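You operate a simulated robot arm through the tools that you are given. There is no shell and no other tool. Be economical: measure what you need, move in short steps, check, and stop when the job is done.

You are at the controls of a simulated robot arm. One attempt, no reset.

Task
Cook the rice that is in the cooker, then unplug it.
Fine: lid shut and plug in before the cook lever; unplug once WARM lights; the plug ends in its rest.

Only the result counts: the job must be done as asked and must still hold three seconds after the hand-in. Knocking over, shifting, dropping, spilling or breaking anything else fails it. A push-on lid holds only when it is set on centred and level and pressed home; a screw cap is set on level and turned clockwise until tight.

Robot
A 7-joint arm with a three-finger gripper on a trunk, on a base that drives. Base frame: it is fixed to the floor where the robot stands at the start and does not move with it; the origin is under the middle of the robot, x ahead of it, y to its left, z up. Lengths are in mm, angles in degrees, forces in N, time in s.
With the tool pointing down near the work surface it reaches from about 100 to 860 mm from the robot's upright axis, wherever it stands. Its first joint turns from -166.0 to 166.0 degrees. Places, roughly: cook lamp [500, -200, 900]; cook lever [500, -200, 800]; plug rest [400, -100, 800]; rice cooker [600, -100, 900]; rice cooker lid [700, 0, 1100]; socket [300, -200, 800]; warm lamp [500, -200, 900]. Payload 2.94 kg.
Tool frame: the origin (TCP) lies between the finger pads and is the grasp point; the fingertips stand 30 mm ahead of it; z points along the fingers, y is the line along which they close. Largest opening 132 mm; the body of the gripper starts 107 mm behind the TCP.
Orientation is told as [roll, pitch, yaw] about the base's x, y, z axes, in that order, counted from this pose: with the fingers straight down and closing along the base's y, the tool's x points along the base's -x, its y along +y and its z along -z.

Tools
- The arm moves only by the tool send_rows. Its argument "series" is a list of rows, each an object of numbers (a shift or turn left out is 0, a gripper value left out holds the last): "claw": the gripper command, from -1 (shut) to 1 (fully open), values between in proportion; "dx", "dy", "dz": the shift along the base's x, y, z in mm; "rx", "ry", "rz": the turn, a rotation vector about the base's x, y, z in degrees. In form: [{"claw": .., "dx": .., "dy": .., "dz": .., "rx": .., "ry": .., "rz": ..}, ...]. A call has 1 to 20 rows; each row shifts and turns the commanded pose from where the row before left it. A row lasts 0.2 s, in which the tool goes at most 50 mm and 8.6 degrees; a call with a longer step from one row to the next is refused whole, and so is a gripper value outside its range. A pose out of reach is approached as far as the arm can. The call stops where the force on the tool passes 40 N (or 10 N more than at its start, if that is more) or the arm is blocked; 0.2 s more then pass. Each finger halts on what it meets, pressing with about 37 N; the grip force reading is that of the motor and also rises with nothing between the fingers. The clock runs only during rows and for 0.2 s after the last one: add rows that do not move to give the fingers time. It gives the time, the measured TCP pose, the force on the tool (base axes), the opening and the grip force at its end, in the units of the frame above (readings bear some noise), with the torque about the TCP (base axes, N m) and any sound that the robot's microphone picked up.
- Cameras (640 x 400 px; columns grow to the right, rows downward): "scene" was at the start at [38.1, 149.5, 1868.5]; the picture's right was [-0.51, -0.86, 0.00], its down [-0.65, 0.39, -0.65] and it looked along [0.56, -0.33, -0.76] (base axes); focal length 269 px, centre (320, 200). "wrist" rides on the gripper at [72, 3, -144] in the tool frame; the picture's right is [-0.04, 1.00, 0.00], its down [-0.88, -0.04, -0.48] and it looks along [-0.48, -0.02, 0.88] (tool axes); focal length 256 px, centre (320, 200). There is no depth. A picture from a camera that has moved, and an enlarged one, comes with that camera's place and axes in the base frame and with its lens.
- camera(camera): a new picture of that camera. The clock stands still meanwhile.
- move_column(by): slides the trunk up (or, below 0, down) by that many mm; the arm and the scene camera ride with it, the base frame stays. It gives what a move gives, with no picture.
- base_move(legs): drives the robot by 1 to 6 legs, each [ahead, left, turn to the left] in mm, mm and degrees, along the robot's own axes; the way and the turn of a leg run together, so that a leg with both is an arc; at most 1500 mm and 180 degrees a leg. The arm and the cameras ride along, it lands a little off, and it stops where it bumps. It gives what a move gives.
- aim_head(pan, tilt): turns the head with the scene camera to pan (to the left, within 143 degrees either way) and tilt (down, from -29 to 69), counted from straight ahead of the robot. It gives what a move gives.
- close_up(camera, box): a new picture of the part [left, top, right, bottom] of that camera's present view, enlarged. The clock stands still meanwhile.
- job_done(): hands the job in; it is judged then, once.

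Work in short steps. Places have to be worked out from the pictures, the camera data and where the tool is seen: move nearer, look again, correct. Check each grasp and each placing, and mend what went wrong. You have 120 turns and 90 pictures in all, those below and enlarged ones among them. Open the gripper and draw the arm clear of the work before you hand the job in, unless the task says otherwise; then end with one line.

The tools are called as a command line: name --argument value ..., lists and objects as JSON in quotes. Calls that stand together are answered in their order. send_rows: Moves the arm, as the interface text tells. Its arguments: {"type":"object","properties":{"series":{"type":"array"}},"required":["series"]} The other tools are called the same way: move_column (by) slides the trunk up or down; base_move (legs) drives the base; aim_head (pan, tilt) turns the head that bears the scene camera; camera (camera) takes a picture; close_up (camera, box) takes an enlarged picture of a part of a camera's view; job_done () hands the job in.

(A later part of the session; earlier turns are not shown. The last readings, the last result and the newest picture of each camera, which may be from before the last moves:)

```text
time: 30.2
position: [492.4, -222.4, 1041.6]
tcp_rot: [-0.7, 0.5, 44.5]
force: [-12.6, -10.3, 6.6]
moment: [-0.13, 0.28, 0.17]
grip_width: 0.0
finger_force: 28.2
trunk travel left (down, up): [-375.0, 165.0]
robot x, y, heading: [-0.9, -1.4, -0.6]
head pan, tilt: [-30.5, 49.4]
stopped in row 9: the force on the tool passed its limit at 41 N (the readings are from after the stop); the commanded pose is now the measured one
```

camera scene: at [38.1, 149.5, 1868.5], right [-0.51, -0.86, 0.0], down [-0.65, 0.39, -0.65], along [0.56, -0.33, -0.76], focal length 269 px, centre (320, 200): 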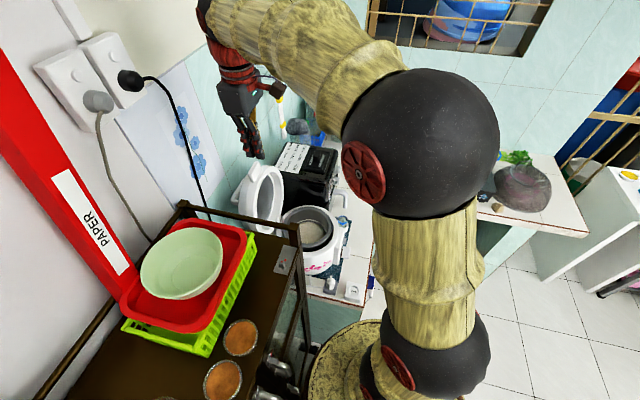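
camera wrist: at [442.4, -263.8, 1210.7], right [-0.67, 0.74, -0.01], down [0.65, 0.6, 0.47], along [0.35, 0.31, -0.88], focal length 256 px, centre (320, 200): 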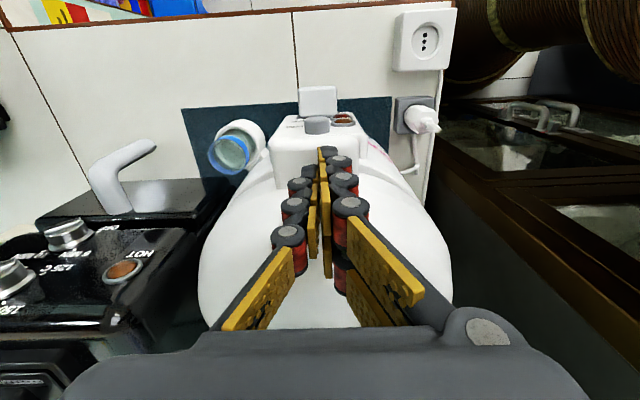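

Check whether the tip is still on the tab.

close_up --camera "scene" --box '[280, 180, 360, 244]'

close_up --camera "wrist" --box '[190, 40, 450, 240]'

```text
6.25 times, centred on (320, 212) of scene
camera zoom: at [35.7, 146.6, 1868.4], right [-0.52, -0.86, 0.0], down [-0.65, 0.39, -0.65], along [0.56, -0.34, -0.76], focal length 1681 px, centre (320, 125)
```

zoom: 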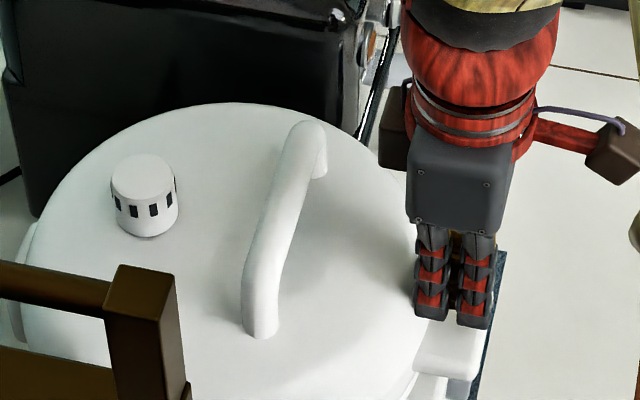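

```text
2.00 times, centred on (320, 140) of wrist
camera zoom: at [438.7, -268.3, 1185.3], right [-0.67, 0.74, -0.01], down [0.65, 0.6, 0.47], along [0.36, 0.31, -0.88], focal length 512 px, centre (320, 320)
```

zoom: 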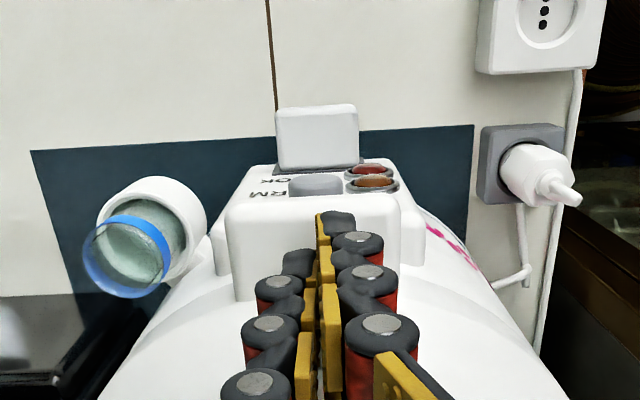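

Still on the tab and lowering. Continue.

send_rows --series '[{"dz": 6}, {"dx": -2.5, "dy": -2.5}, {"dz": -5}, {"dz": -5}, {"dz": -5}, {"dz": -5}, {"dz": -5}, {"dz": -5}, {"dz": -5}, {"dz": -5}, {}]'

send_rows --series '[{"dz": 6}, {"dx": -1.5, "dy": -1.5}, {"dz": -5}, {"dz": -5}, {"dz": -5}, {"dz": -5}, {"dz": -5}, {"dz": -5}, {"dz": -5}, {"dz": -5}, {}]'

close_up --camera "scene" --box '[280, 180, 360, 244]'

```text
time: 31.7
position: [491.4, -226.4, 1026.4]
tcp_rot: [-1.1, 0.5, 44.5]
force: [-11.5, -9.0, 9.1]
moment: [-0.03, 0.17, 0.17]
grip_width: 0.0
finger_force: 28.5
trunk travel left (down, up): [-375.0, 165.0]
robot x, y, heading: [2.8, 0.3, -0.3]
head pan, tilt: [-30.5, 49.4]
stopped in row 7: the force on the tool passed its limit at 42 N (the readings are from after the stop); the commanded pose is now the measured one
```

```text
time: 32.9
position: [491.9, -227.9, 1026.6]
tcp_rot: [-1.4, 0.3, 44.5]
force: [-13.2, 3.4, 24.4]
moment: [0.5, 0.07, 0.38]
grip_width: 0.0
finger_force: 28.7
trunk travel left (down, up): [-375.0, 165.0]
robot x, y, heading: [-2.0, -1.7, -0.3]
head pan, tilt: [-30.5, 49.4]
stopped in row 5: the force on the tool passed its limit at 48 N (the readings are from after the stop); the commanded pose is now the measured one
```

```text
6.25 times, centred on (320, 212) of scene
camera zoom: at [33.9, 148.7, 1868.7], right [-0.52, -0.86, 0.0], down [-0.65, 0.39, -0.65], along [0.56, -0.34, -0.76], focal length 1681 px, centre (320, 125)
```

zoom: 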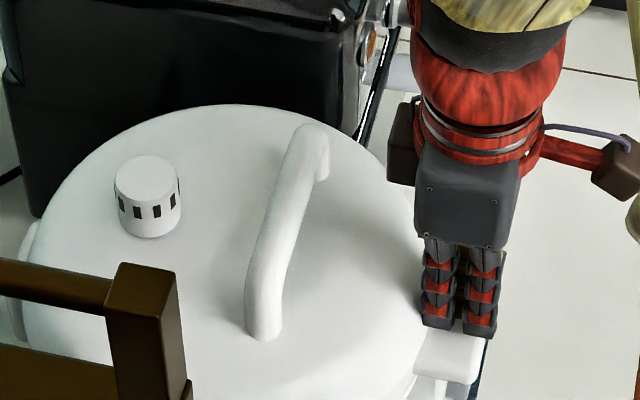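

It stopped at the same height with a vertical reaction — likely closed. Press once more, then back off and inspect.

send_rows --series '[{"dz": 6}, {"dz": -4}, {"dz": -4}, {"dz": -4}, {"dz": -4}, {"dz": -4}, {"dz": -4}, {}]'

send_rows --series '[{"dz": 30}, {"dz": 40}, {"dz": 40}, {"dx": -20, "dy": -20}, {"dx": -20, "dy": -20}, {}]'

camera --camera "wrist"

close_up --camera "scene" --box '[260, 180, 380, 276]'

```text
time: 33.8
position: [494.2, -229.0, 1027.6]
tcp_rot: [-1.7, 0.3, 44.5]
force: [-12.3, 5.5, 22.1]
moment: [0.5, 0.05, 0.29]
grip_width: 0.0
finger_force: 28.4
trunk travel left (down, up): [-375.0, 165.0]
robot x, y, heading: [-2.4, -5.6, -0.6]
head pan, tilt: [-30.5, 49.4]
stopped in row 4: the force on the tool passed its limit at 46 N (the readings are from after the stop); the commanded pose is now the measured one
```

```text
time: 35.2
position: [457.1, -269.5, 1135.3]
tcp_rot: [-1.6, 0.1, 44.6]
force: [-0.4, 0.8, 0.0]
moment: [-0.01, -0.02, 0.01]
grip_width: 0.1
finger_force: 28.2
trunk travel left (down, up): [-375.0, 165.0]
robot x, y, heading: [-3.3, 0.2, -0.8]
head pan, tilt: [-30.5, 49.4]
```

```text
44 pictures are left
camera wrist: at [401.4, -314.3, 1277.6], right [-0.67, 0.74, -0.03], down [0.65, 0.6, 0.47], along [0.37, 0.3, -0.88], focal length 256 px, centre (320, 200)
```

wrist: 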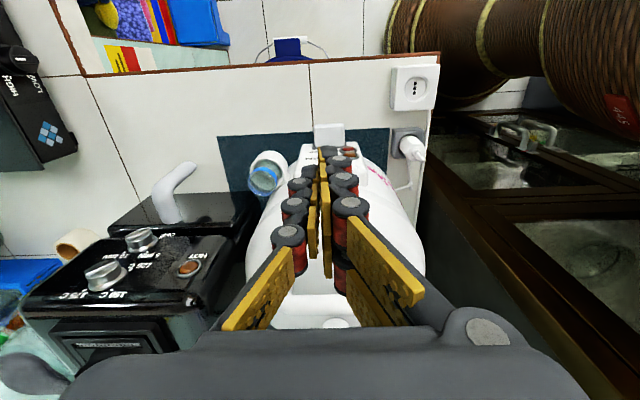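

```text
4.17 times, centred on (320, 228) of scene
camera zoom: at [38.0, 147.4, 1868.5], right [-0.52, -0.86, 0.0], down [-0.65, 0.39, -0.65], along [0.56, -0.34, -0.76], focal length 1120 px, centre (320, 83)
```

zoom: 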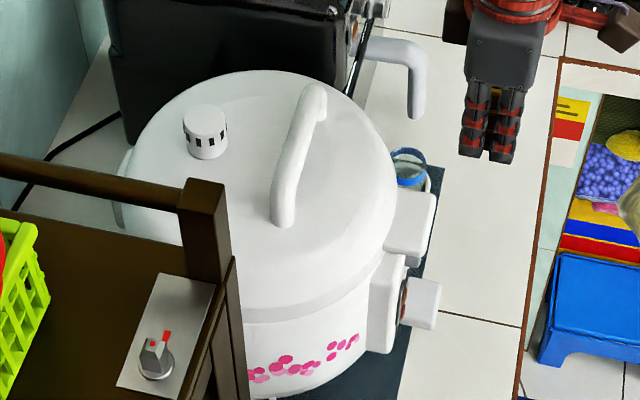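

Lid is closed and flush. Now to the plug: I go to a viewpoint in front of the rest and socket, opening the fingers.

send_rows --series '[{"dx": -17, "dy": 23, "dz": -10, "claw": 0.2, "rx": 1.6}, {"dx": -17, "dy": 23, "dz": -15}, {"dx": -17, "dy": 23, "dz": -15}, {"dx": -17, "dy": 23, "dz": -15}, {}]'

camera --camera "wrist"

close_up --camera "scene" --box '[280, 240, 400, 336]'

```text
time: 36.4
position: [387.1, -177.6, 1078.7]
tcp_rot: [-0.5, -0.9, 44.5]
force: [-0.3, -0.1, -0.1]
moment: [-0.03, 0.0, 0.01]
grip_width: 79.5
finger_force: 0.1
trunk travel left (down, up): [-375.0, 165.0]
robot x, y, heading: [-2.7, -0.3, -0.6]
head pan, tilt: [-30.5, 49.4]
```

```text
42 pictures are left
camera wrist: at [331.2, -226.5, 1220.5], right [-0.67, 0.74, -0.01], down [0.65, 0.59, 0.49], along [0.37, 0.32, -0.87], focal length 256 px, centre (320, 200)
```

wrist: 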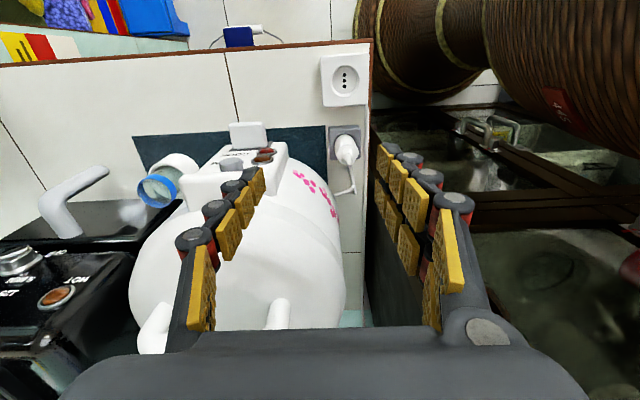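

```text
4.17 times, centred on (340, 288) of scene
camera zoom: at [37.7, 147.1, 1868.5], right [-0.52, -0.86, 0.0], down [-0.65, 0.39, -0.65], along [0.56, -0.34, -0.76], focal length 1120 px, centre (237, -167)
```

zoom: 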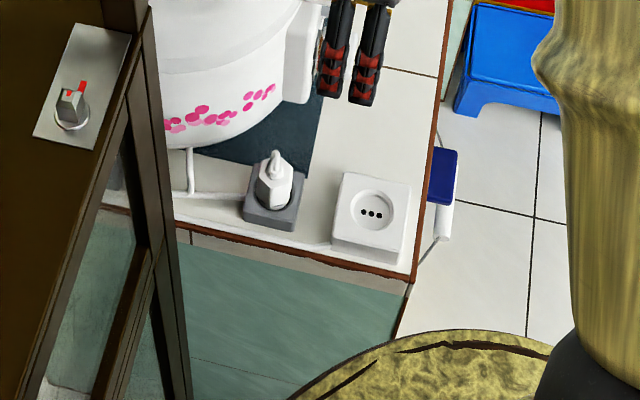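

Plug nub top ≈ [399,-115,903], socket face ≈ [334,-181,830]; both pin lines look along d. Move above the plug, then look.

send_rows --series '[{"dx": 4, "dy": 20, "rx": 0.5, "ry": 0.9, "rz": 0.5, "claw": 0.2}, {"dx": 4, "dy": 21, "dz": -18}, {"dx": 4, "dy": 21, "dz": -30}, {"dz": -35}, {"dz": -25}, {}]'

camera --camera "wrist"

close_up --camera "scene" --box '[300, 260, 380, 324]'

```text
time: 37.8
position: [399.1, -113.2, 971.2]
tcp_rot: [0.5, -0.5, 45.0]
force: [0.1, 0.0, 0.1]
moment: [0.0, -0.02, 0.0]
grip_width: 79.5
finger_force: 0.1
trunk travel left (down, up): [-375.0, 165.0]
robot x, y, heading: [-3.3, -3.2, -0.7]
head pan, tilt: [-30.5, 49.4]
```

```text
40 pictures are left
camera wrist: at [346.0, -164.8, 1113.6], right [-0.68, 0.74, 0.01], down [0.65, 0.59, 0.49], along [0.35, 0.33, -0.87], focal length 256 px, centre (320, 200)
```

wrist: 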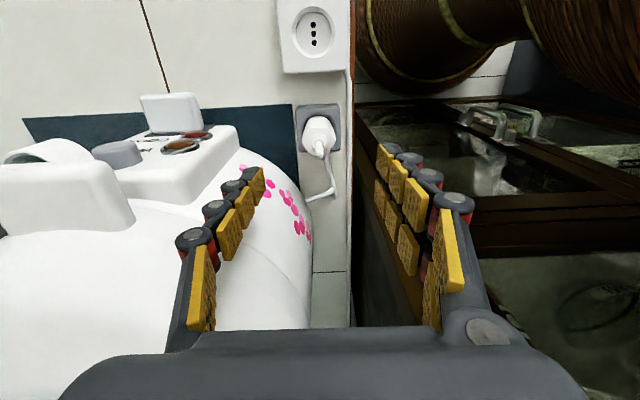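

```text
6.25 times, centred on (340, 292) of scene
camera zoom: at [37.5, 147.5, 1868.5], right [-0.52, -0.86, 0.0], down [-0.65, 0.39, -0.65], along [0.56, -0.34, -0.76], focal length 1681 px, centre (195, -375)
```

zoom: 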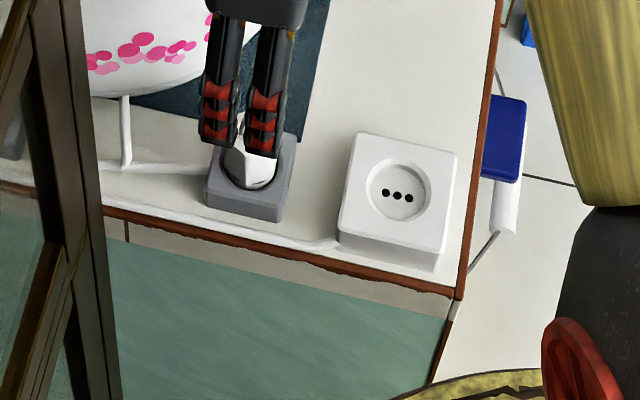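

Aligned over the plug within ~2 mm; the rest's top is about z 800. Descend to TCP z≈855 and grip.

send_rows --series '[{"dz": -30, "rx": -0.5, "ry": 0.5}, {"dz": -30}, {"dz": -25}, {"dz": -15}, {"dz": -15}, {}]'

camera --camera "wrist"

close_up --camera "scene" --box '[300, 260, 380, 324]'

```text
time: 39.2
position: [398.8, -116.5, 856.7]
tcp_rot: [0.5, 0.1, 45.0]
force: [0.2, -0.8, 0.0]
moment: [-0.02, 0.02, -0.01]
grip_width: 79.3
finger_force: 0.2
trunk travel left (down, up): [-375.0, 165.0]
robot x, y, heading: [-1.7, -3.3, -0.7]
head pan, tilt: [-30.5, 49.4]
```

```text
38 pictures are left
camera wrist: at [347.0, -165.5, 999.8], right [-0.68, 0.74, 0.01], down [0.65, 0.59, 0.47], along [0.34, 0.33, -0.88], focal length 256 px, centre (320, 200)
```

wrist: 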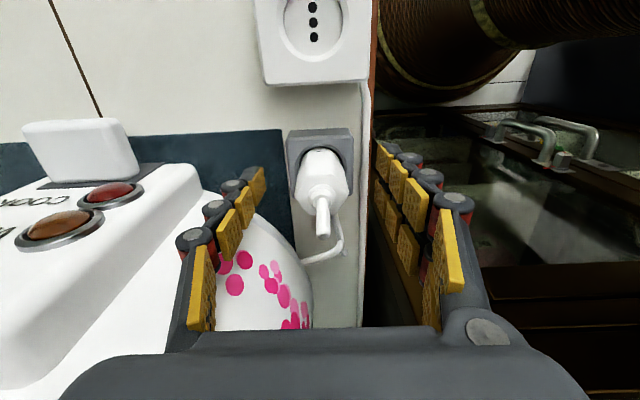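

```text
6.25 times, centred on (340, 292) of scene
camera zoom: at [37.8, 147.3, 1868.5], right [-0.52, -0.86, 0.0], down [-0.65, 0.39, -0.65], along [0.56, -0.34, -0.76], focal length 1681 px, centre (195, -375)
```

zoom: 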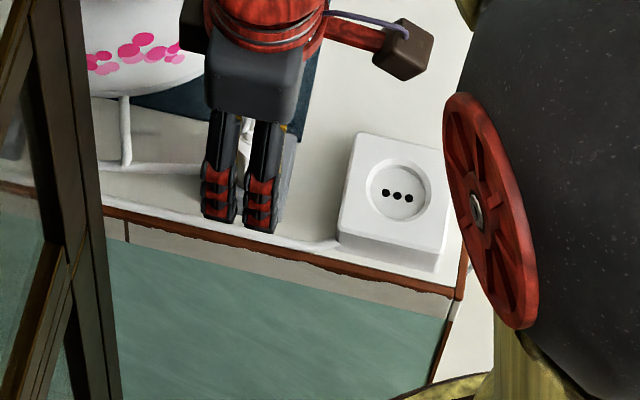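

Plug is centred between the fingers. Lower 10 mm more and grip.

send_rows --series '[{"dz": -10}, {"claw": 0}, {"claw": -0.3}, {"claw": -0.7}, {"claw": -0.7}, {"claw": -0.7}, {}]'

camera --camera "wrist"

```text
time: 40.8
position: [397.4, -114.7, 846.8]
tcp_rot: [0.5, 0.1, 44.9]
force: [-1.9, 2.3, 1.0]
moment: [-0.1, -0.15, -0.05]
grip_width: 34.5
finger_force: 37.5
trunk travel left (down, up): [-375.0, 165.0]
robot x, y, heading: [-2.2, -1.6, -1.0]
head pan, tilt: [-30.5, 49.4]
```

```text
36 pictures are left
camera wrist: at [346.8, -165.3, 990.7], right [-0.68, 0.74, 0.01], down [0.65, 0.59, 0.47], along [0.34, 0.33, -0.88], focal length 256 px, centre (320, 200)
```

wrist: 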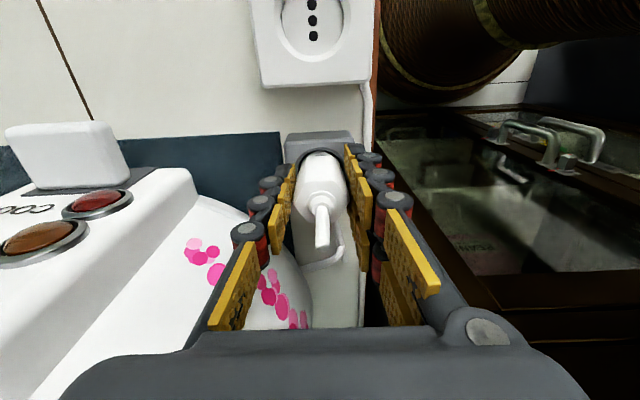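

Gripped (34.5 mm) at [397.4,-114.7,846.8]; I'll remember that as the rest pose. Lift straight up.

send_rows --series '[{"dz": 8}, {"dz": 10}, {"dz": 15}, {"dz": 20}, {"dz": 20}, {}]'

camera --camera "wrist"

close_up --camera "scene" --box '[300, 250, 400, 330]'

```text
time: 42.2
position: [399.9, -114.6, 919.5]
tcp_rot: [0.4, 0.1, 44.9]
force: [-0.1, -0.8, -1.7]
moment: [-0.02, 0.01, 0.02]
grip_width: 33.0
finger_force: 37.0
trunk travel left (down, up): [-375.0, 165.0]
robot x, y, heading: [0.0, -3.4, -0.5]
head pan, tilt: [-30.5, 49.4]
```

```text
35 pictures are left
camera wrist: at [348.1, -164.9, 1063.0], right [-0.68, 0.74, 0.01], down [0.65, 0.59, 0.47], along [0.34, 0.33, -0.88], focal length 256 px, centre (320, 200)
```

wrist: 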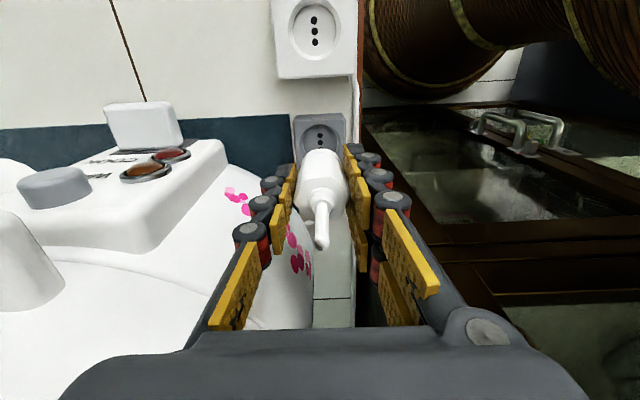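

```text
5.00 times, centred on (350, 290) of scene
camera zoom: at [37.8, 147.3, 1868.5], right [-0.52, -0.86, 0.0], down [-0.65, 0.39, -0.65], along [0.56, -0.34, -0.76], focal length 1344 px, centre (170, -250)
```

zoom: 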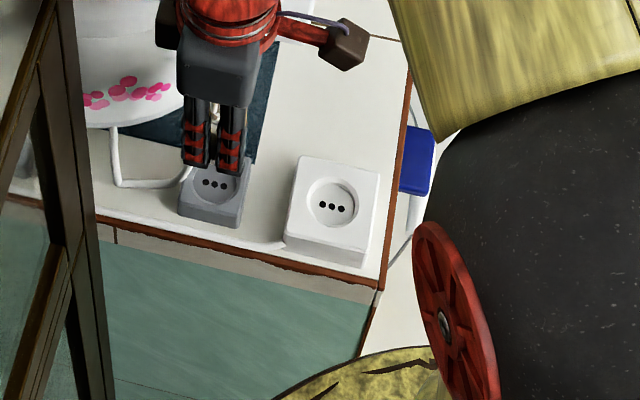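

Plug lifted; rest and socket holes are both in line with d, offset ≈ 90–97 mm. Raise 20 mm, move −93 mm along d, and look again for an exact comparison.

send_rows --series '[{"dz": 20}, {"dx": -22, "dy": -22}, {"dx": -22, "dy": -22}, {"dx": -21.8, "dy": -21.8}, {}]'

camera --camera "wrist"

close_up --camera "scene" --box '[310, 260, 390, 324]'

```text
time: 43.4
position: [334.1, -180.3, 939.9]
tcp_rot: [0.5, 0.2, 45.0]
force: [0.3, -0.2, -0.1]
moment: [0.01, 0.02, 0.0]
grip_width: 33.0
finger_force: 36.7
trunk travel left (down, up): [-375.0, 165.0]
robot x, y, heading: [-3.2, -0.4, -0.4]
head pan, tilt: [-30.5, 49.4]
```

```text
33 pictures are left
camera wrist: at [282.4, -230.3, 1083.0], right [-0.68, 0.74, 0.01], down [0.65, 0.59, 0.47], along [0.34, 0.33, -0.88], focal length 256 px, centre (320, 200)
```

wrist: 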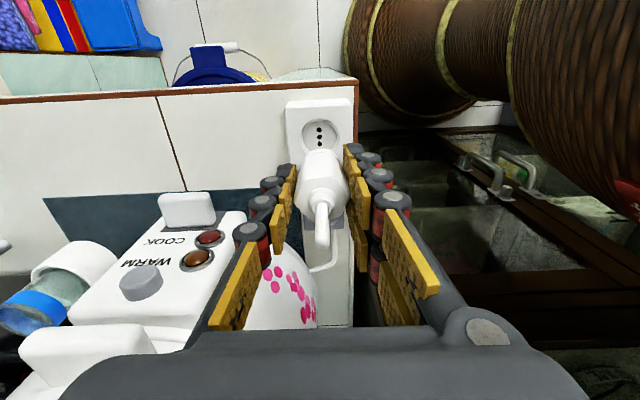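

```text
6.25 times, centred on (350, 292) of scene
camera zoom: at [37.7, 147.2, 1868.5], right [-0.52, -0.86, 0.0], down [-0.65, 0.39, -0.65], along [0.56, -0.34, -0.76], focal length 1681 px, centre (132, -375)
```

zoom: 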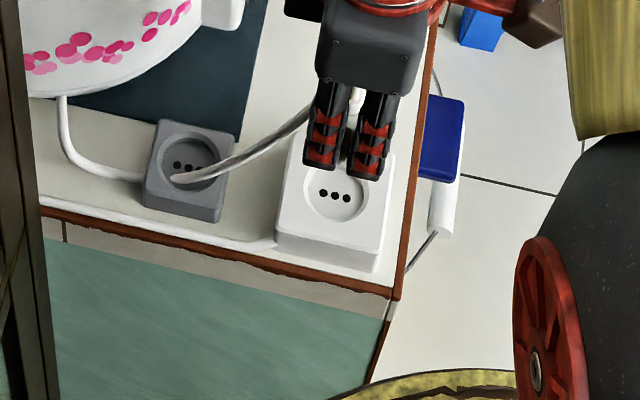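

Nearly above the socket. I zoom in on the holes for a precise alignment.

close_up --camera "wrist" --box '[280, 90, 360, 154]'

```text
6.25 times, centred on (320, 122) of wrist
camera zoom: at [282.4, -230.3, 1083.0], right [-0.68, 0.74, 0.01], down [0.65, 0.59, 0.47], along [0.34, 0.33, -0.88], focal length 1600 px, centre (320, 688)
```

zoom: 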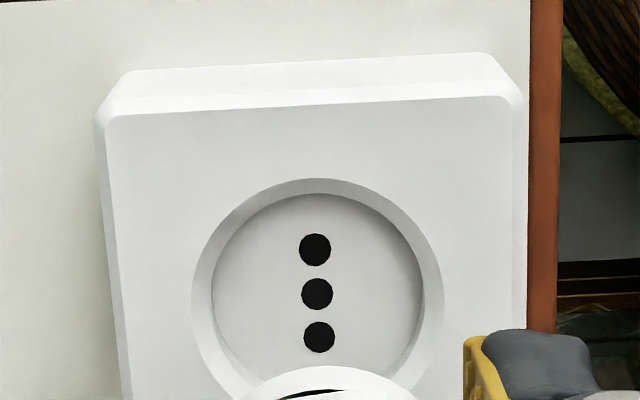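

Socket centre hole is at (319.5,137). For a precise comparison, I return above the rest at the same height and view its holes.

send_rows --series '[{"dx": 22, "dy": 22}, {"dx": 22, "dy": 22}, {"dx": 21.8, "dy": 21.8}, {}]'

close_up --camera "wrist" --box '[280, 90, 360, 154]'

```text
time: 44.4
position: [400.7, -114.8, 940.0]
tcp_rot: [0.5, 0.1, 45.0]
force: [0.0, 0.3, -1.4]
moment: [0.0, 0.02, 0.01]
grip_width: 32.6
finger_force: 37.3
trunk travel left (down, up): [-375.0, 165.0]
robot x, y, heading: [0.5, -0.1, -0.8]
head pan, tilt: [-30.5, 49.4]
```

```text
6.25 times, centred on (320, 122) of wrist
camera zoom: at [348.1, -163.4, 1083.4], right [-0.67, 0.74, 0.01], down [0.65, 0.59, 0.47], along [0.34, 0.33, -0.88], focal length 1600 px, centre (320, 688)
```

zoom: 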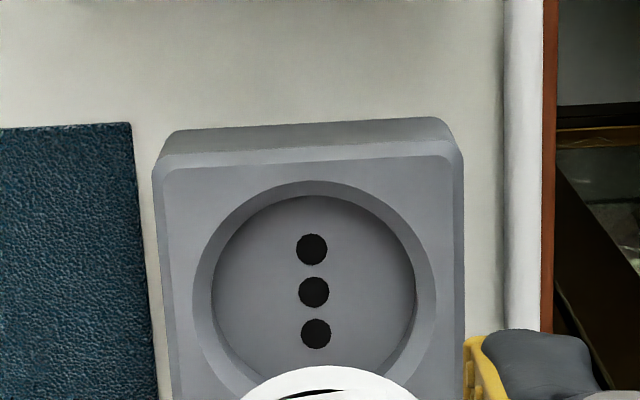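

Comparison: socket is −95.3 mm along d, −0.6 mm along e from the rest, ~10 mm higher, so seated TCP z ≈ 857. Go there and descend gently.

send_rows --series '[{"dx": -22.6, "dy": -22.3}, {"dx": -22.6, "dy": -22.3}, {"dx": -22.6, "dy": -22.4}, {}, {"dz": -20}, {"dz": -20}, {"dz": -10}, {}]'

camera --camera "wrist"

close_up --camera "scene" --box '[330, 260, 390, 308]'

```text
time: 46.2
position: [331.7, -181.5, 889.6]
tcp_rot: [0.5, 0.1, 45.1]
force: [0.2, 0.0, -1.0]
moment: [0.0, -0.03, 0.03]
grip_width: 33.0
finger_force: 36.9
trunk travel left (down, up): [-375.0, 165.0]
robot x, y, heading: [1.1, 1.3, -0.5]
head pan, tilt: [-30.5, 49.4]
```

```text
29 pictures are left
camera wrist: at [280.1, -231.3, 1032.6], right [-0.68, 0.74, 0.01], down [0.65, 0.59, 0.47], along [0.34, 0.33, -0.88], focal length 256 px, centre (320, 200)
```

wrist: 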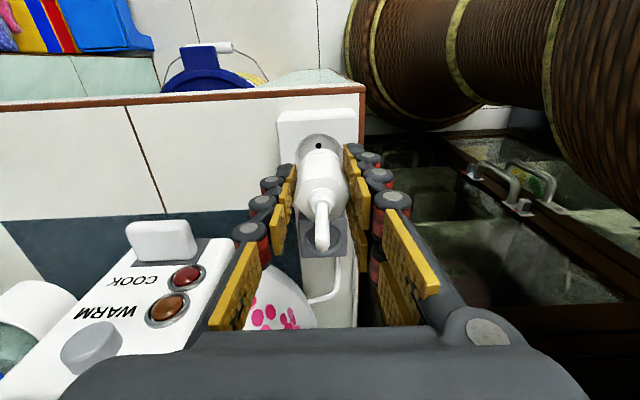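

```text
8.33 times, centred on (360, 284) of scene
camera zoom: at [37.6, 147.1, 1868.5], right [-0.52, -0.86, 0.0], down [-0.65, 0.39, -0.65], along [0.56, -0.34, -0.76], focal length 2241 px, centre (-13, -500)
```

zoom: 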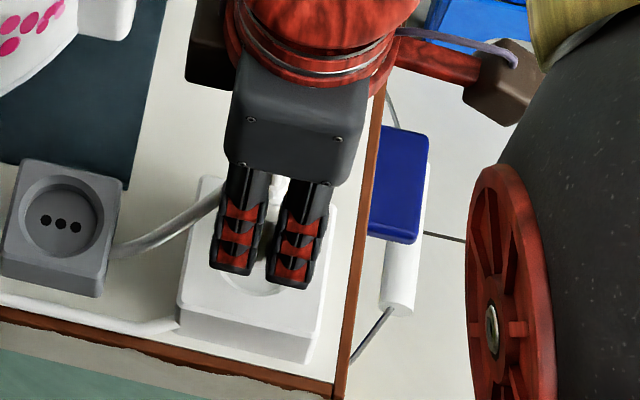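

Aligned. Descend slowly into the socket.

send_rows --series '[{"dz": -8}, {"dz": -5}, {"dz": -4}, {"dz": -4}, {"dz": -4}, {"dz": -4}, {"dz": -4}, {"dz": -3}, {}]'

```text
time: 48.2
position: [332.6, -182.8, 856.0]
tcp_rot: [0.4, 0.0, 44.8]
force: [-0.5, 2.8, 36.4]
moment: [0.01, -0.15, -0.07]
grip_width: 33.2
finger_force: 37.0
trunk travel left (down, up): [-375.0, 165.0]
robot x, y, heading: [-1.1, -2.5, -0.8]
head pan, tilt: [-30.5, 49.4]
```

Force rose at z 856, right at the predicted seated height. Verify with a picture.

camera --camera "wrist"

close_up --camera "scene" --box '[330, 260, 390, 308]'

```text
27 pictures are left
camera wrist: at [280.3, -232.5, 999.0], right [-0.68, 0.74, 0.01], down [0.65, 0.59, 0.48], along [0.35, 0.32, -0.88], focal length 256 px, centre (320, 200)
```

wrist: 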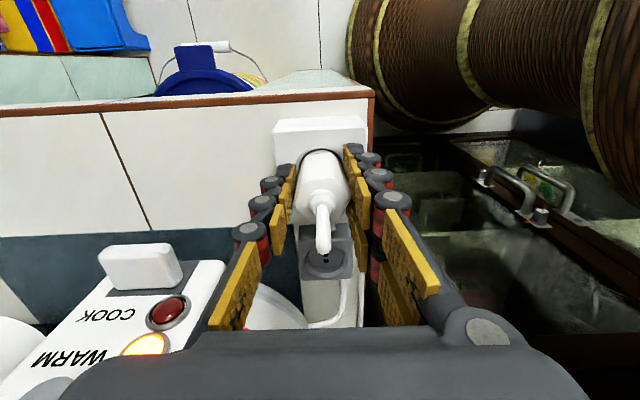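

```text
8.33 times, centred on (360, 284) of scene
camera zoom: at [35.8, 148.5, 1868.6], right [-0.52, -0.86, 0.0], down [-0.65, 0.39, -0.65], along [0.56, -0.34, -0.76], focal length 2241 px, centre (-13, -500)
```

zoom: 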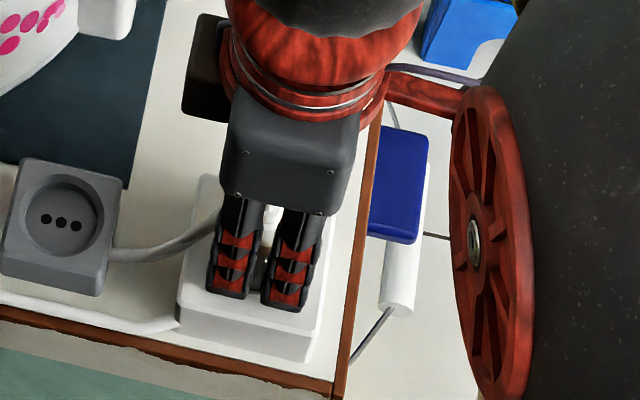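

WARM lamp lit — power is on, plug seated. Release the plug and rise, then look at the lever.

send_rows --series '[{"claw": -0.2, "dz": 1}, {"claw": 0.0}, {"claw": 0.1}, {}, {"dz": 30}, {"dz": 40}, {"dz": 45}, {"dz": 45}, {}]'

send_rows --series '[{"dx": 15, "dy": -15, "claw": -1}, {"dx": 20, "dy": -20}, {"dx": 20, "dy": -20}, {"dx": 20, "dy": -20}, {"dx": 15, "dy": -15}, {}, {}]'

camera --camera "wrist"

close_up --camera "scene" --box '[290, 210, 410, 306]'

```text
time: 50.2
position: [329.4, -184.0, 1017.2]
tcp_rot: [0.6, 0.1, 45.1]
force: [0.8, -0.3, -0.2]
moment: [0.0, 0.03, 0.02]
grip_width: 72.7
finger_force: 0.1
trunk travel left (down, up): [-375.0, 165.0]
robot x, y, heading: [-3.2, -0.5, -0.8]
head pan, tilt: [-30.5, 49.4]
```

```text
time: 51.8
position: [420.5, -272.4, 1014.1]
tcp_rot: [0.5, 0.1, 45.0]
force: [0.0, 0.6, 0.4]
moment: [0.02, -0.01, -0.03]
grip_width: 0.0
finger_force: 28.6
trunk travel left (down, up): [-375.0, 165.0]
robot x, y, heading: [-4.2, -2.3, -0.6]
head pan, tilt: [-30.5, 49.4]
```

```text
25 pictures are left
camera wrist: at [369.2, -321.4, 1158.1], right [-0.68, 0.74, 0.01], down [0.65, 0.59, 0.47], along [0.34, 0.33, -0.88], focal length 256 px, centre (320, 200)
```

wrist: 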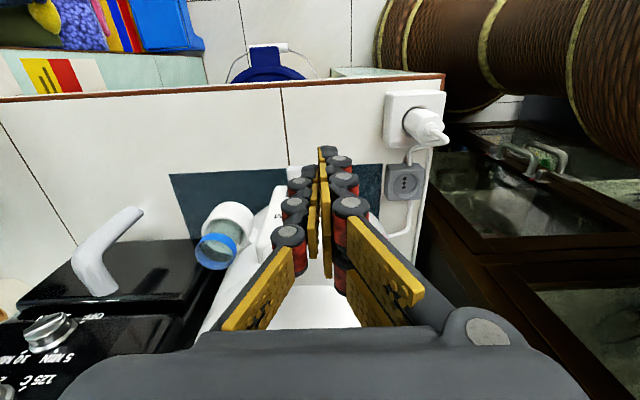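

```text
4.17 times, centred on (350, 258) of scene
camera zoom: at [37.6, 147.2, 1868.5], right [-0.52, -0.86, 0.0], down [-0.65, 0.39, -0.65], along [0.56, -0.34, -0.76], focal length 1120 px, centre (195, -42)
```

zoom: 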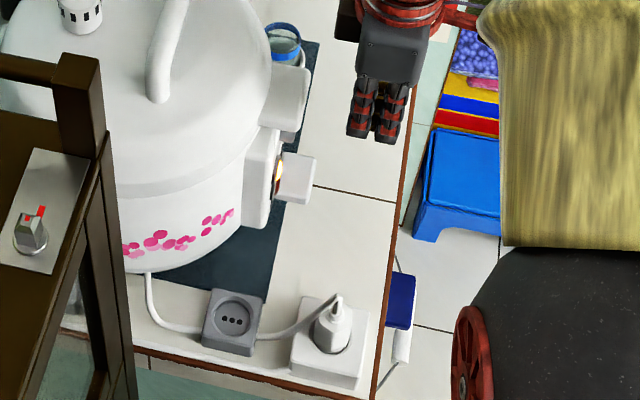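

Plug stands seated with its lamp lit. The lever is at ≈[479,-243,845] (d≈167, e≈510). Move in front of it with the fingers open to inspect.

send_rows --series '[{"dx": 10, "dy": 1, "claw": 0.2}, {"dx": 10, "dy": 1, "dz": -20}, {"dx": 11, "dy": 2, "dz": -20}, {"dz": -20}, {}, {}]'

camera --camera "wrist"

```text
time: 53.2
position: [452.0, -268.9, 952.7]
tcp_rot: [0.5, 0.1, 45.1]
force: [0.2, 0.8, -0.1]
moment: [0.01, -0.02, 0.02]
grip_width: 79.0
finger_force: 0.0
trunk travel left (down, up): [-375.0, 165.0]
robot x, y, heading: [-1.0, 0.9, -0.7]
head pan, tilt: [-30.5, 49.4]
```

```text
23 pictures are left
camera wrist: at [400.5, -317.9, 1096.6], right [-0.68, 0.74, 0.01], down [0.65, 0.59, 0.47], along [0.34, 0.33, -0.88], focal length 256 px, centre (320, 200)
```

wrist: 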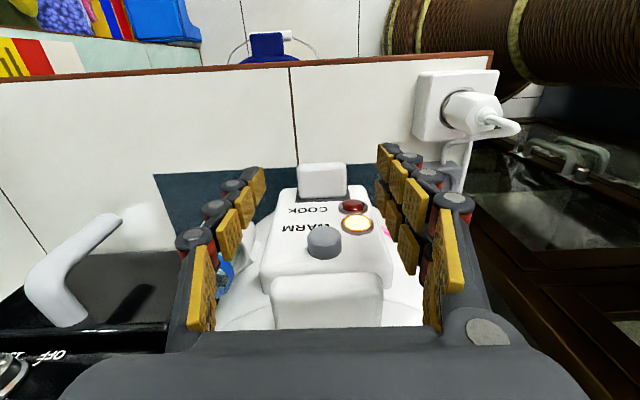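

Lever spans d≈155–190 with top ≈ z 848, centred on the tool in e. Close fingers, descend in front, then advance over it below the knob.

send_rows --series '[{"claw": -1}, {}, {}, {}, {"dz": -24}, {"dz": -24}, {"dx": 7, "dy": 7}, {"dx": 7, "dy": 7}, {}]'

close_up --camera "wrist" --box '[200, 100, 440, 250]'

close_up --camera "scene" --box '[310, 220, 390, 284]'

```text
time: 55.2
position: [464.7, -256.3, 906.1]
tcp_rot: [0.6, 0.0, 44.9]
force: [-15.9, -16.5, 1.9]
moment: [1.6, -1.4, 0.49]
grip_width: 0.0
finger_force: 28.5
trunk travel left (down, up): [-375.0, 165.0]
robot x, y, heading: [-1.1, -1.6, -0.6]
head pan, tilt: [-30.5, 49.4]
```

```text
2.67 times, centred on (320, 175) of wrist
camera zoom: at [412.9, -306.0, 1049.2], right [-0.67, 0.74, 0.01], down [0.65, 0.59, 0.48], along [0.35, 0.33, -0.88], focal length 683 px, centre (320, 267)
```

zoom: 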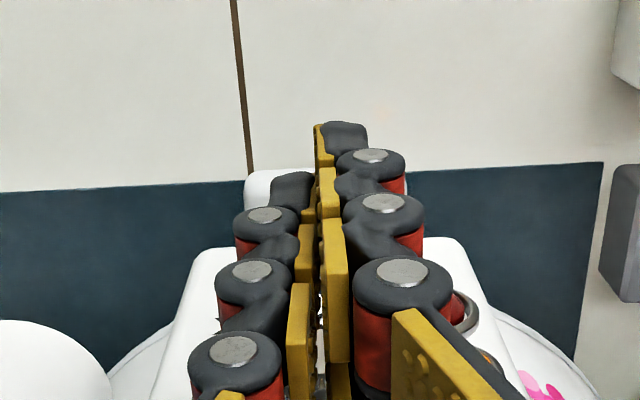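

```text
6.25 times, centred on (350, 252) of scene
camera zoom: at [35.5, 144.9, 1868.7], right [-0.52, -0.86, 0.0], down [-0.65, 0.39, -0.65], along [0.56, -0.34, -0.76], focal length 1681 px, centre (132, -125)
```

zoom: 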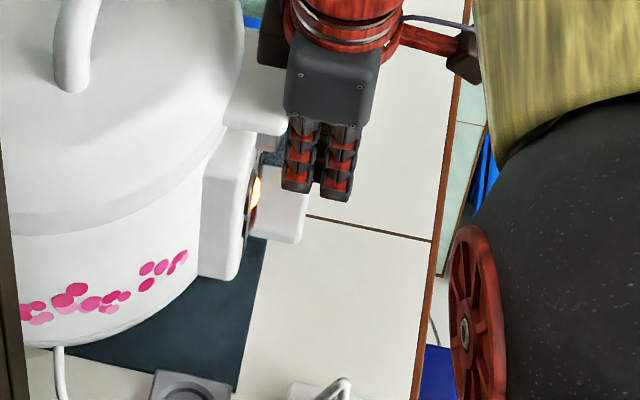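

Something (hand vs knob or latch tab) touches with ~23 N. Back off and tilt the tool ~21° so the fingertips point toward the cooker while the hand stays away.

send_rows --series '[{"dx": -8.5, "dy": -8.5}, {"rx": 4.9, "ry": -4.9}, {"rx": 4.9, "ry": -4.9}, {"rx": 4.9, "ry": -4.9}, {}, {"dx": 4, "dy": 4}, {"dx": 4, "dy": 4}, {}]'

close_up --camera "scene" --box '[310, 220, 390, 284]'

camera --camera "wrist"

```text
time: 57.0
position: [468.1, -254.4, 906.5]
tcp_rot: [0.5, -20.7, 44.9]
force: [-0.3, 0.4, 0.1]
moment: [-0.02, 0.02, 0.01]
grip_width: 0.3
finger_force: 28.7
trunk travel left (down, up): [-375.0, 165.0]
robot x, y, heading: [-5.4, -3.9, -0.6]
head pan, tilt: [-30.5, 49.4]
```

```text
6.25 times, centred on (350, 252) of scene
camera zoom: at [37.7, 147.2, 1868.5], right [-0.52, -0.86, 0.0], down [-0.65, 0.39, -0.65], along [0.56, -0.34, -0.76], focal length 1681 px, centre (132, -125)
```

zoom: 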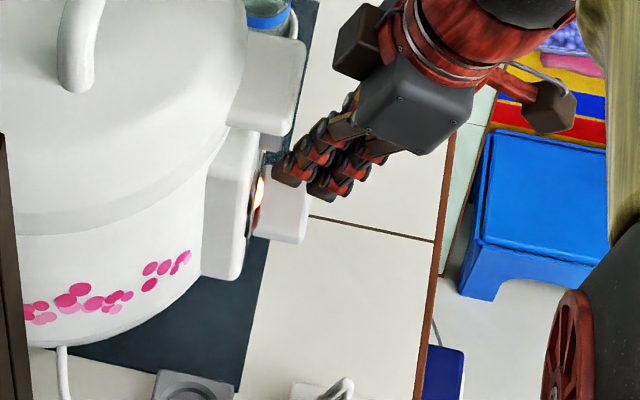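

```text
19 pictures are left
camera wrist: at [382.8, -337.1, 1014.0], right [-0.68, 0.73, 0.02], down [0.49, 0.43, 0.76], along [0.54, 0.53, -0.65], focal length 256 px, centre (320, 200)
```

wrist: 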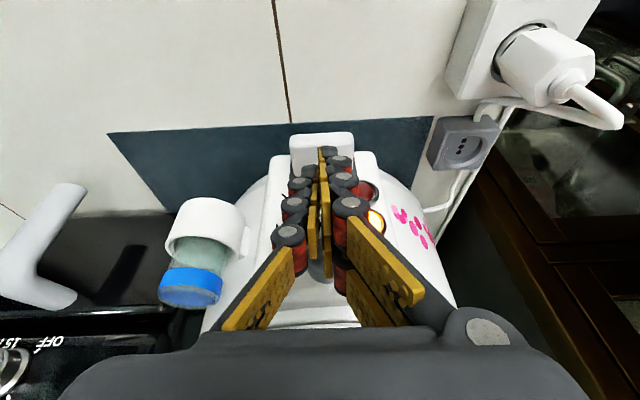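

Clear, with the tips above the lever. Press down slowly.

send_rows --series '[{"dz": -10}, {"dz": -8}, {"dz": -5}, {"dz": -5}, {"dz": -5}, {"dz": -5}, {"dz": -4}, {"dz": -4}, {}]'

close_up --camera "scene" --box '[310, 220, 390, 284]'

```text
time: 58.8
position: [467.2, -255.4, 867.7]
tcp_rot: [0.3, -20.9, 45.2]
force: [-13.8, 3.4, 29.5]
moment: [0.17, 0.37, 0.07]
grip_width: 6.0
finger_force: 27.9
trunk travel left (down, up): [-375.0, 165.0]
robot x, y, heading: [-3.1, -1.5, -0.6]
head pan, tilt: [-30.5, 49.4]
stopped in row 8: the force on the tool passed its limit at 46 N (the readings are from after the stop); the commanded pose is now the measured one
```

```text
6.25 times, centred on (350, 252) of scene
camera zoom: at [34.0, 148.5, 1868.7], right [-0.52, -0.86, 0.0], down [-0.65, 0.39, -0.65], along [0.56, -0.34, -0.76], focal length 1681 px, centre (132, -125)
```

zoom: 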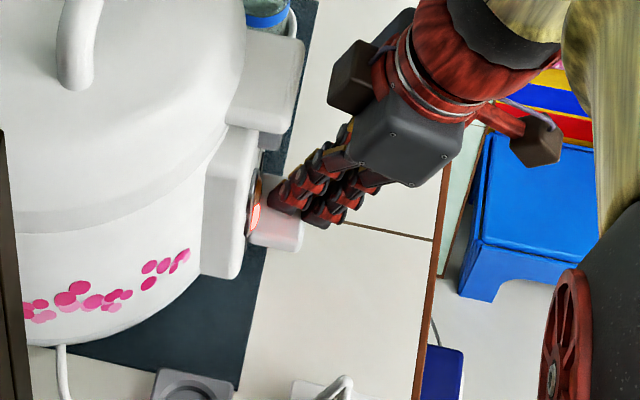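

COOK lamp is lit red and WARM is off: cooking. Withdraw up and away, and straighten the tool.

send_rows --series '[{"dz": 10}, {"dz": 10}, {"dx": -15, "dy": -15, "dz": 10}, {"dx": -15, "dy": -15, "dz": 10}, {"dz": 30, "dx": -10, "dy": -10}, {"dz": 40}, {"dz": 30, "rx": -4.9, "ry": 4.9}, {"rx": -4.9, "ry": 4.9}, {"rx": -4.9, "ry": 4.9}, {}]'

send_rows --series '[{"dx": -20, "dy": 20, "claw": 0.2}, {"dx": -20, "dy": 20}, {"dx": -20, "dy": 20}, {"dx": -20, "dy": 20}, {}, {}, {}, {}, {}, {}, {}, {}, {}, {}, {}, {}, {}, {}, {}, {}]'

camera --camera "wrist"

```text
time: 61.0
position: [428.4, -296.2, 1005.2]
tcp_rot: [0.4, 0.0, 45.1]
force: [-0.1, 0.7, -0.3]
moment: [-0.02, 0.0, 0.02]
grip_width: 0.0
finger_force: 28.7
trunk travel left (down, up): [-375.0, 165.0]
robot x, y, heading: [-1.3, -1.3, -0.6]
head pan, tilt: [-30.5, 49.4]
```

```text
time: 65.2
position: [349.0, -216.1, 1005.6]
tcp_rot: [0.4, -0.2, 45.0]
force: [0.8, 0.5, -0.5]
moment: [-0.01, 0.01, 0.0]
grip_width: 79.1
finger_force: 0.0
trunk travel left (down, up): [-375.0, 165.0]
robot x, y, heading: [-2.9, -3.2, -0.4]
head pan, tilt: [-30.5, 49.4]
```

```text
17 pictures are left
camera wrist: at [296.4, -266.0, 1148.2], right [-0.68, 0.74, 0.01], down [0.65, 0.59, 0.48], along [0.35, 0.33, -0.88], focal length 256 px, centre (320, 200)
```

wrist: 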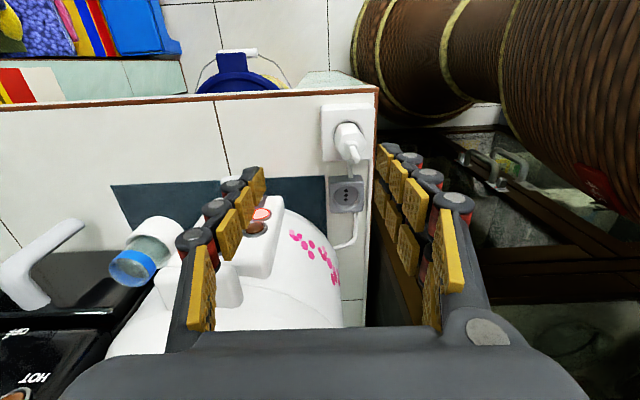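

Still cooking. Move above the plug and wait there where the lamps remain in view.

send_rows --series '[{"dx": -8, "dy": 16}, {"dx": -8.4, "dy": 17.3}, {"dz": -40}, {"dz": -20}, {}, {}, {}, {}, {}, {}, {}, {}, {}, {}, {}, {}, {}, {}, {}, {}]'

send_rows --series '[{}, {}, {}, {}, {}, {}, {}, {}, {}, {}, {}, {}, {}, {}, {}, {}, {}, {}, {}, {}]'

send_rows --series '[{}, {}, {}, {}, {}, {}, {}, {}, {}, {}, {}, {}, {}, {}, {}, {}, {}, {}, {}, {}]'

camera --camera "wrist"

```text
time: 69.4
position: [333.9, -183.0, 943.9]
tcp_rot: [0.4, -0.2, 45.0]
force: [-0.1, 0.1, 0.6]
moment: [0.03, 0.03, 0.0]
grip_width: 79.2
finger_force: 0.0
trunk travel left (down, up): [-375.0, 165.0]
robot x, y, heading: [-1.5, -2.1, -0.5]
head pan, tilt: [-30.5, 49.4]
```

```text
time: 73.6
position: [333.8, -183.0, 943.7]
tcp_rot: [0.4, -0.1, 45.0]
force: [0.4, -0.5, -0.3]
moment: [0.0, -0.01, -0.01]
grip_width: 79.3
finger_force: 0.0
trunk travel left (down, up): [-375.0, 165.0]
robot x, y, heading: [-0.5, -1.9, -0.5]
head pan, tilt: [-30.5, 49.4]
```

```text
time: 77.8
position: [332.8, -181.6, 944.1]
tcp_rot: [0.3, -0.1, 45.0]
force: [0.4, 1.0, 0.4]
moment: [0.02, 0.0, 0.0]
grip_width: 79.1
finger_force: 0.2
trunk travel left (down, up): [-375.0, 165.0]
robot x, y, heading: [-2.7, -2.3, -0.5]
head pan, tilt: [-30.5, 49.4]
```

```text
16 pictures are left
camera wrist: at [281.8, -232.3, 1088.0], right [-0.68, 0.74, 0.01], down [0.65, 0.59, 0.48], along [0.35, 0.33, -0.88], focal length 256 px, centre (320, 200)
```

wrist: 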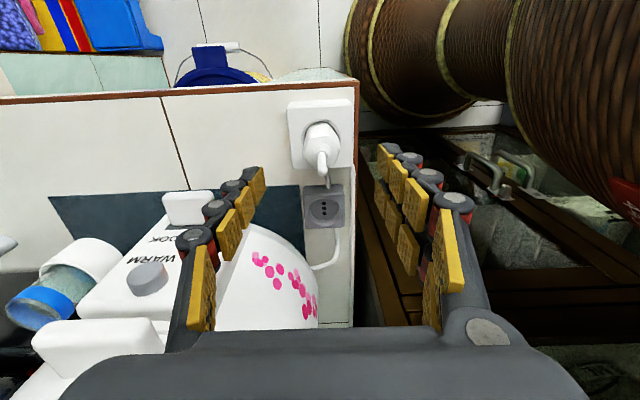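

The fingers hide the lamps here; check them with the scene camera.

close_up --camera "scene" --box '[310, 220, 390, 284]'

```text
6.25 times, centred on (350, 252) of scene
camera zoom: at [37.5, 147.3, 1868.5], right [-0.52, -0.86, 0.0], down [-0.65, 0.39, -0.65], along [0.56, -0.34, -0.76], focal length 1681 px, centre (132, -125)
```

zoom: 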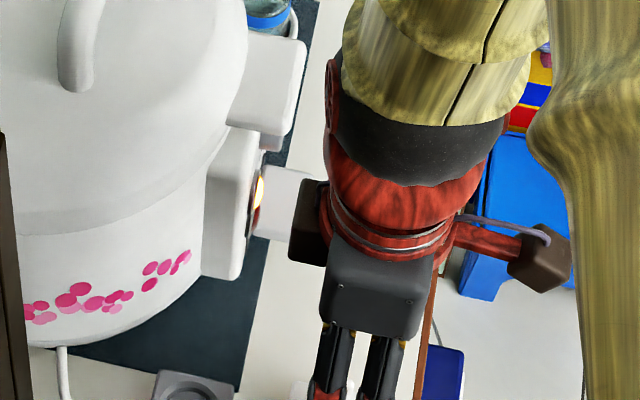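

WARM is lit (yellow) and the lever has popped up — rice cooked. Now descend to the plug and grip it.

send_rows --series '[{"dz": -25}, {"dz": -25}, {"dz": -20}, {"dz": -17}, {}, {"claw": 0}, {"claw": -0.3}, {"claw": -0.7}, {"claw": -0.7}, {"claw": -0.7}, {}]'

camera --camera "wrist"

```text
time: 80.2
position: [332.9, -183.6, 857.9]
tcp_rot: [0.5, -0.1, 45.0]
force: [-1.0, -1.1, -0.7]
moment: [-0.12, -0.11, -0.01]
grip_width: 33.2
finger_force: 37.5
trunk travel left (down, up): [-375.0, 165.0]
robot x, y, heading: [3.9, -4.0, -0.5]
head pan, tilt: [-30.5, 49.4]
```

```text
14 pictures are left
camera wrist: at [280.7, -232.4, 1001.1], right [-0.68, 0.74, 0.01], down [0.65, 0.59, 0.48], along [0.35, 0.33, -0.88], focal length 256 px, centre (320, 200)
```

wrist: 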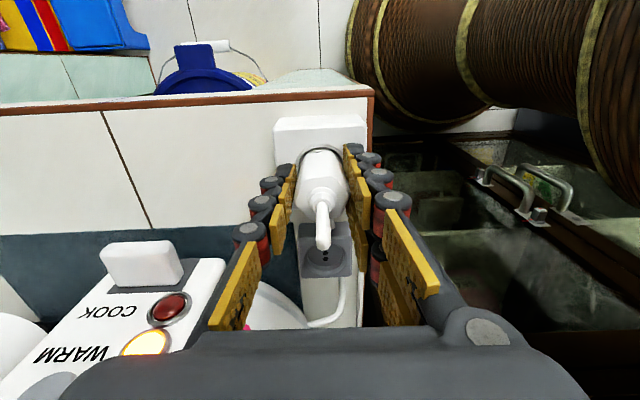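

WARM confirmed, plug gripped. Pull it out straight up, then move above the rest.

send_rows --series '[{"dz": 6}, {"dz": 8}, {"dz": 15}, {"dz": 20}, {"dz": 20}, {"dz": 13}, {}]'

close_up --camera "wrist" --box '[280, 90, 360, 154]'

```text
time: 81.8
position: [332.0, -182.6, 940.5]
tcp_rot: [0.4, 0.0, 45.0]
force: [-0.5, 0.5, -0.5]
moment: [0.01, 0.0, 0.01]
grip_width: 32.9
finger_force: 36.8
trunk travel left (down, up): [-375.0, 165.0]
robot x, y, heading: [-1.7, -2.7, -0.6]
head pan, tilt: [-30.5, 49.4]
```

```text
6.25 times, centred on (320, 122) of wrist
camera zoom: at [279.5, -232.9, 1083.6], right [-0.68, 0.74, 0.01], down [0.65, 0.59, 0.48], along [0.35, 0.33, -0.88], focal length 1600 px, centre (320, 688)
```

zoom: 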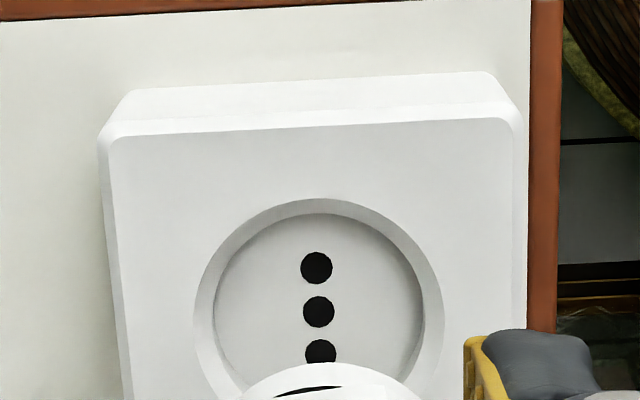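

Now move above the rest and verify the hole appears at the matching place (≈(317,294) in this zoom).

send_rows --series '[{"dx": 22.6, "dy": 22.3}, {"dx": 22.6, "dy": 22.3}, {"dx": 22.6, "dy": 22.4}, {}, {}]'

close_up --camera "wrist" --box '[280, 90, 360, 154]'

```text
time: 83.0
position: [399.5, -115.1, 939.8]
tcp_rot: [0.3, -0.1, 45.0]
force: [-0.7, 0.3, -0.7]
moment: [-0.02, -0.02, 0.01]
grip_width: 32.9
finger_force: 37.1
trunk travel left (down, up): [-375.0, 165.0]
robot x, y, heading: [-1.7, -1.9, -0.3]
head pan, tilt: [-30.5, 49.4]
```

```text
6.25 times, centred on (320, 122) of wrist
camera zoom: at [346.9, -164.7, 1083.4], right [-0.68, 0.74, 0.01], down [0.65, 0.59, 0.48], along [0.35, 0.33, -0.88], focal length 1600 px, centre (320, 688)
```

zoom: 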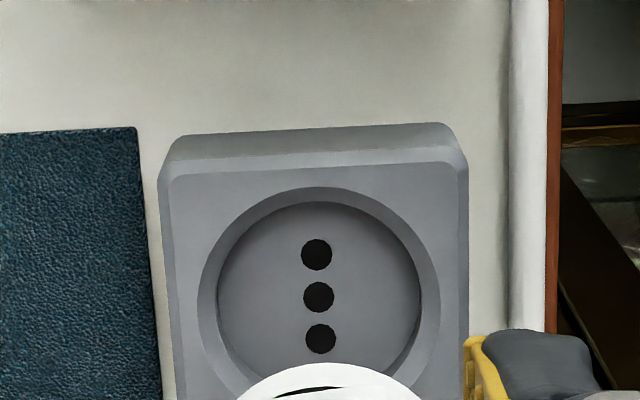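

Matches within half a millimetre. Lower the plug into the rest.

send_rows --series '[{"dz": -25}, {"dz": -25}, {"dz": -12}, {"dz": -6}, {"dz": -5}, {"dz": -5}, {"dz": -5}, {"dz": -4}, {"dz": -4}, {"dz": -3}, {}]'

camera --camera "wrist"

```text
time: 85.4
position: [399.1, -115.5, 847.8]
tcp_rot: [0.2, -0.2, 45.0]
force: [-6.0, 0.5, 39.2]
moment: [0.02, 0.12, -0.01]
grip_width: 33.1
finger_force: 37.2
trunk travel left (down, up): [-375.0, 165.0]
robot x, y, heading: [0.4, -1.6, -0.4]
head pan, tilt: [-30.5, 49.4]
```

```text
11 pictures are left
camera wrist: at [347.5, -164.4, 990.5], right [-0.68, 0.74, 0.0], down [0.65, 0.59, 0.48], along [0.35, 0.33, -0.88], focal length 256 px, centre (320, 200)
```

wrist: 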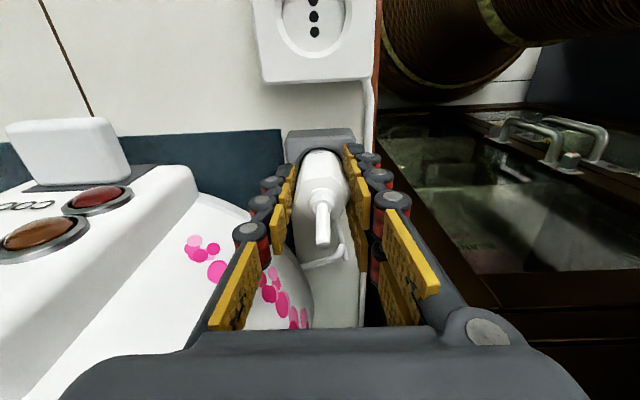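

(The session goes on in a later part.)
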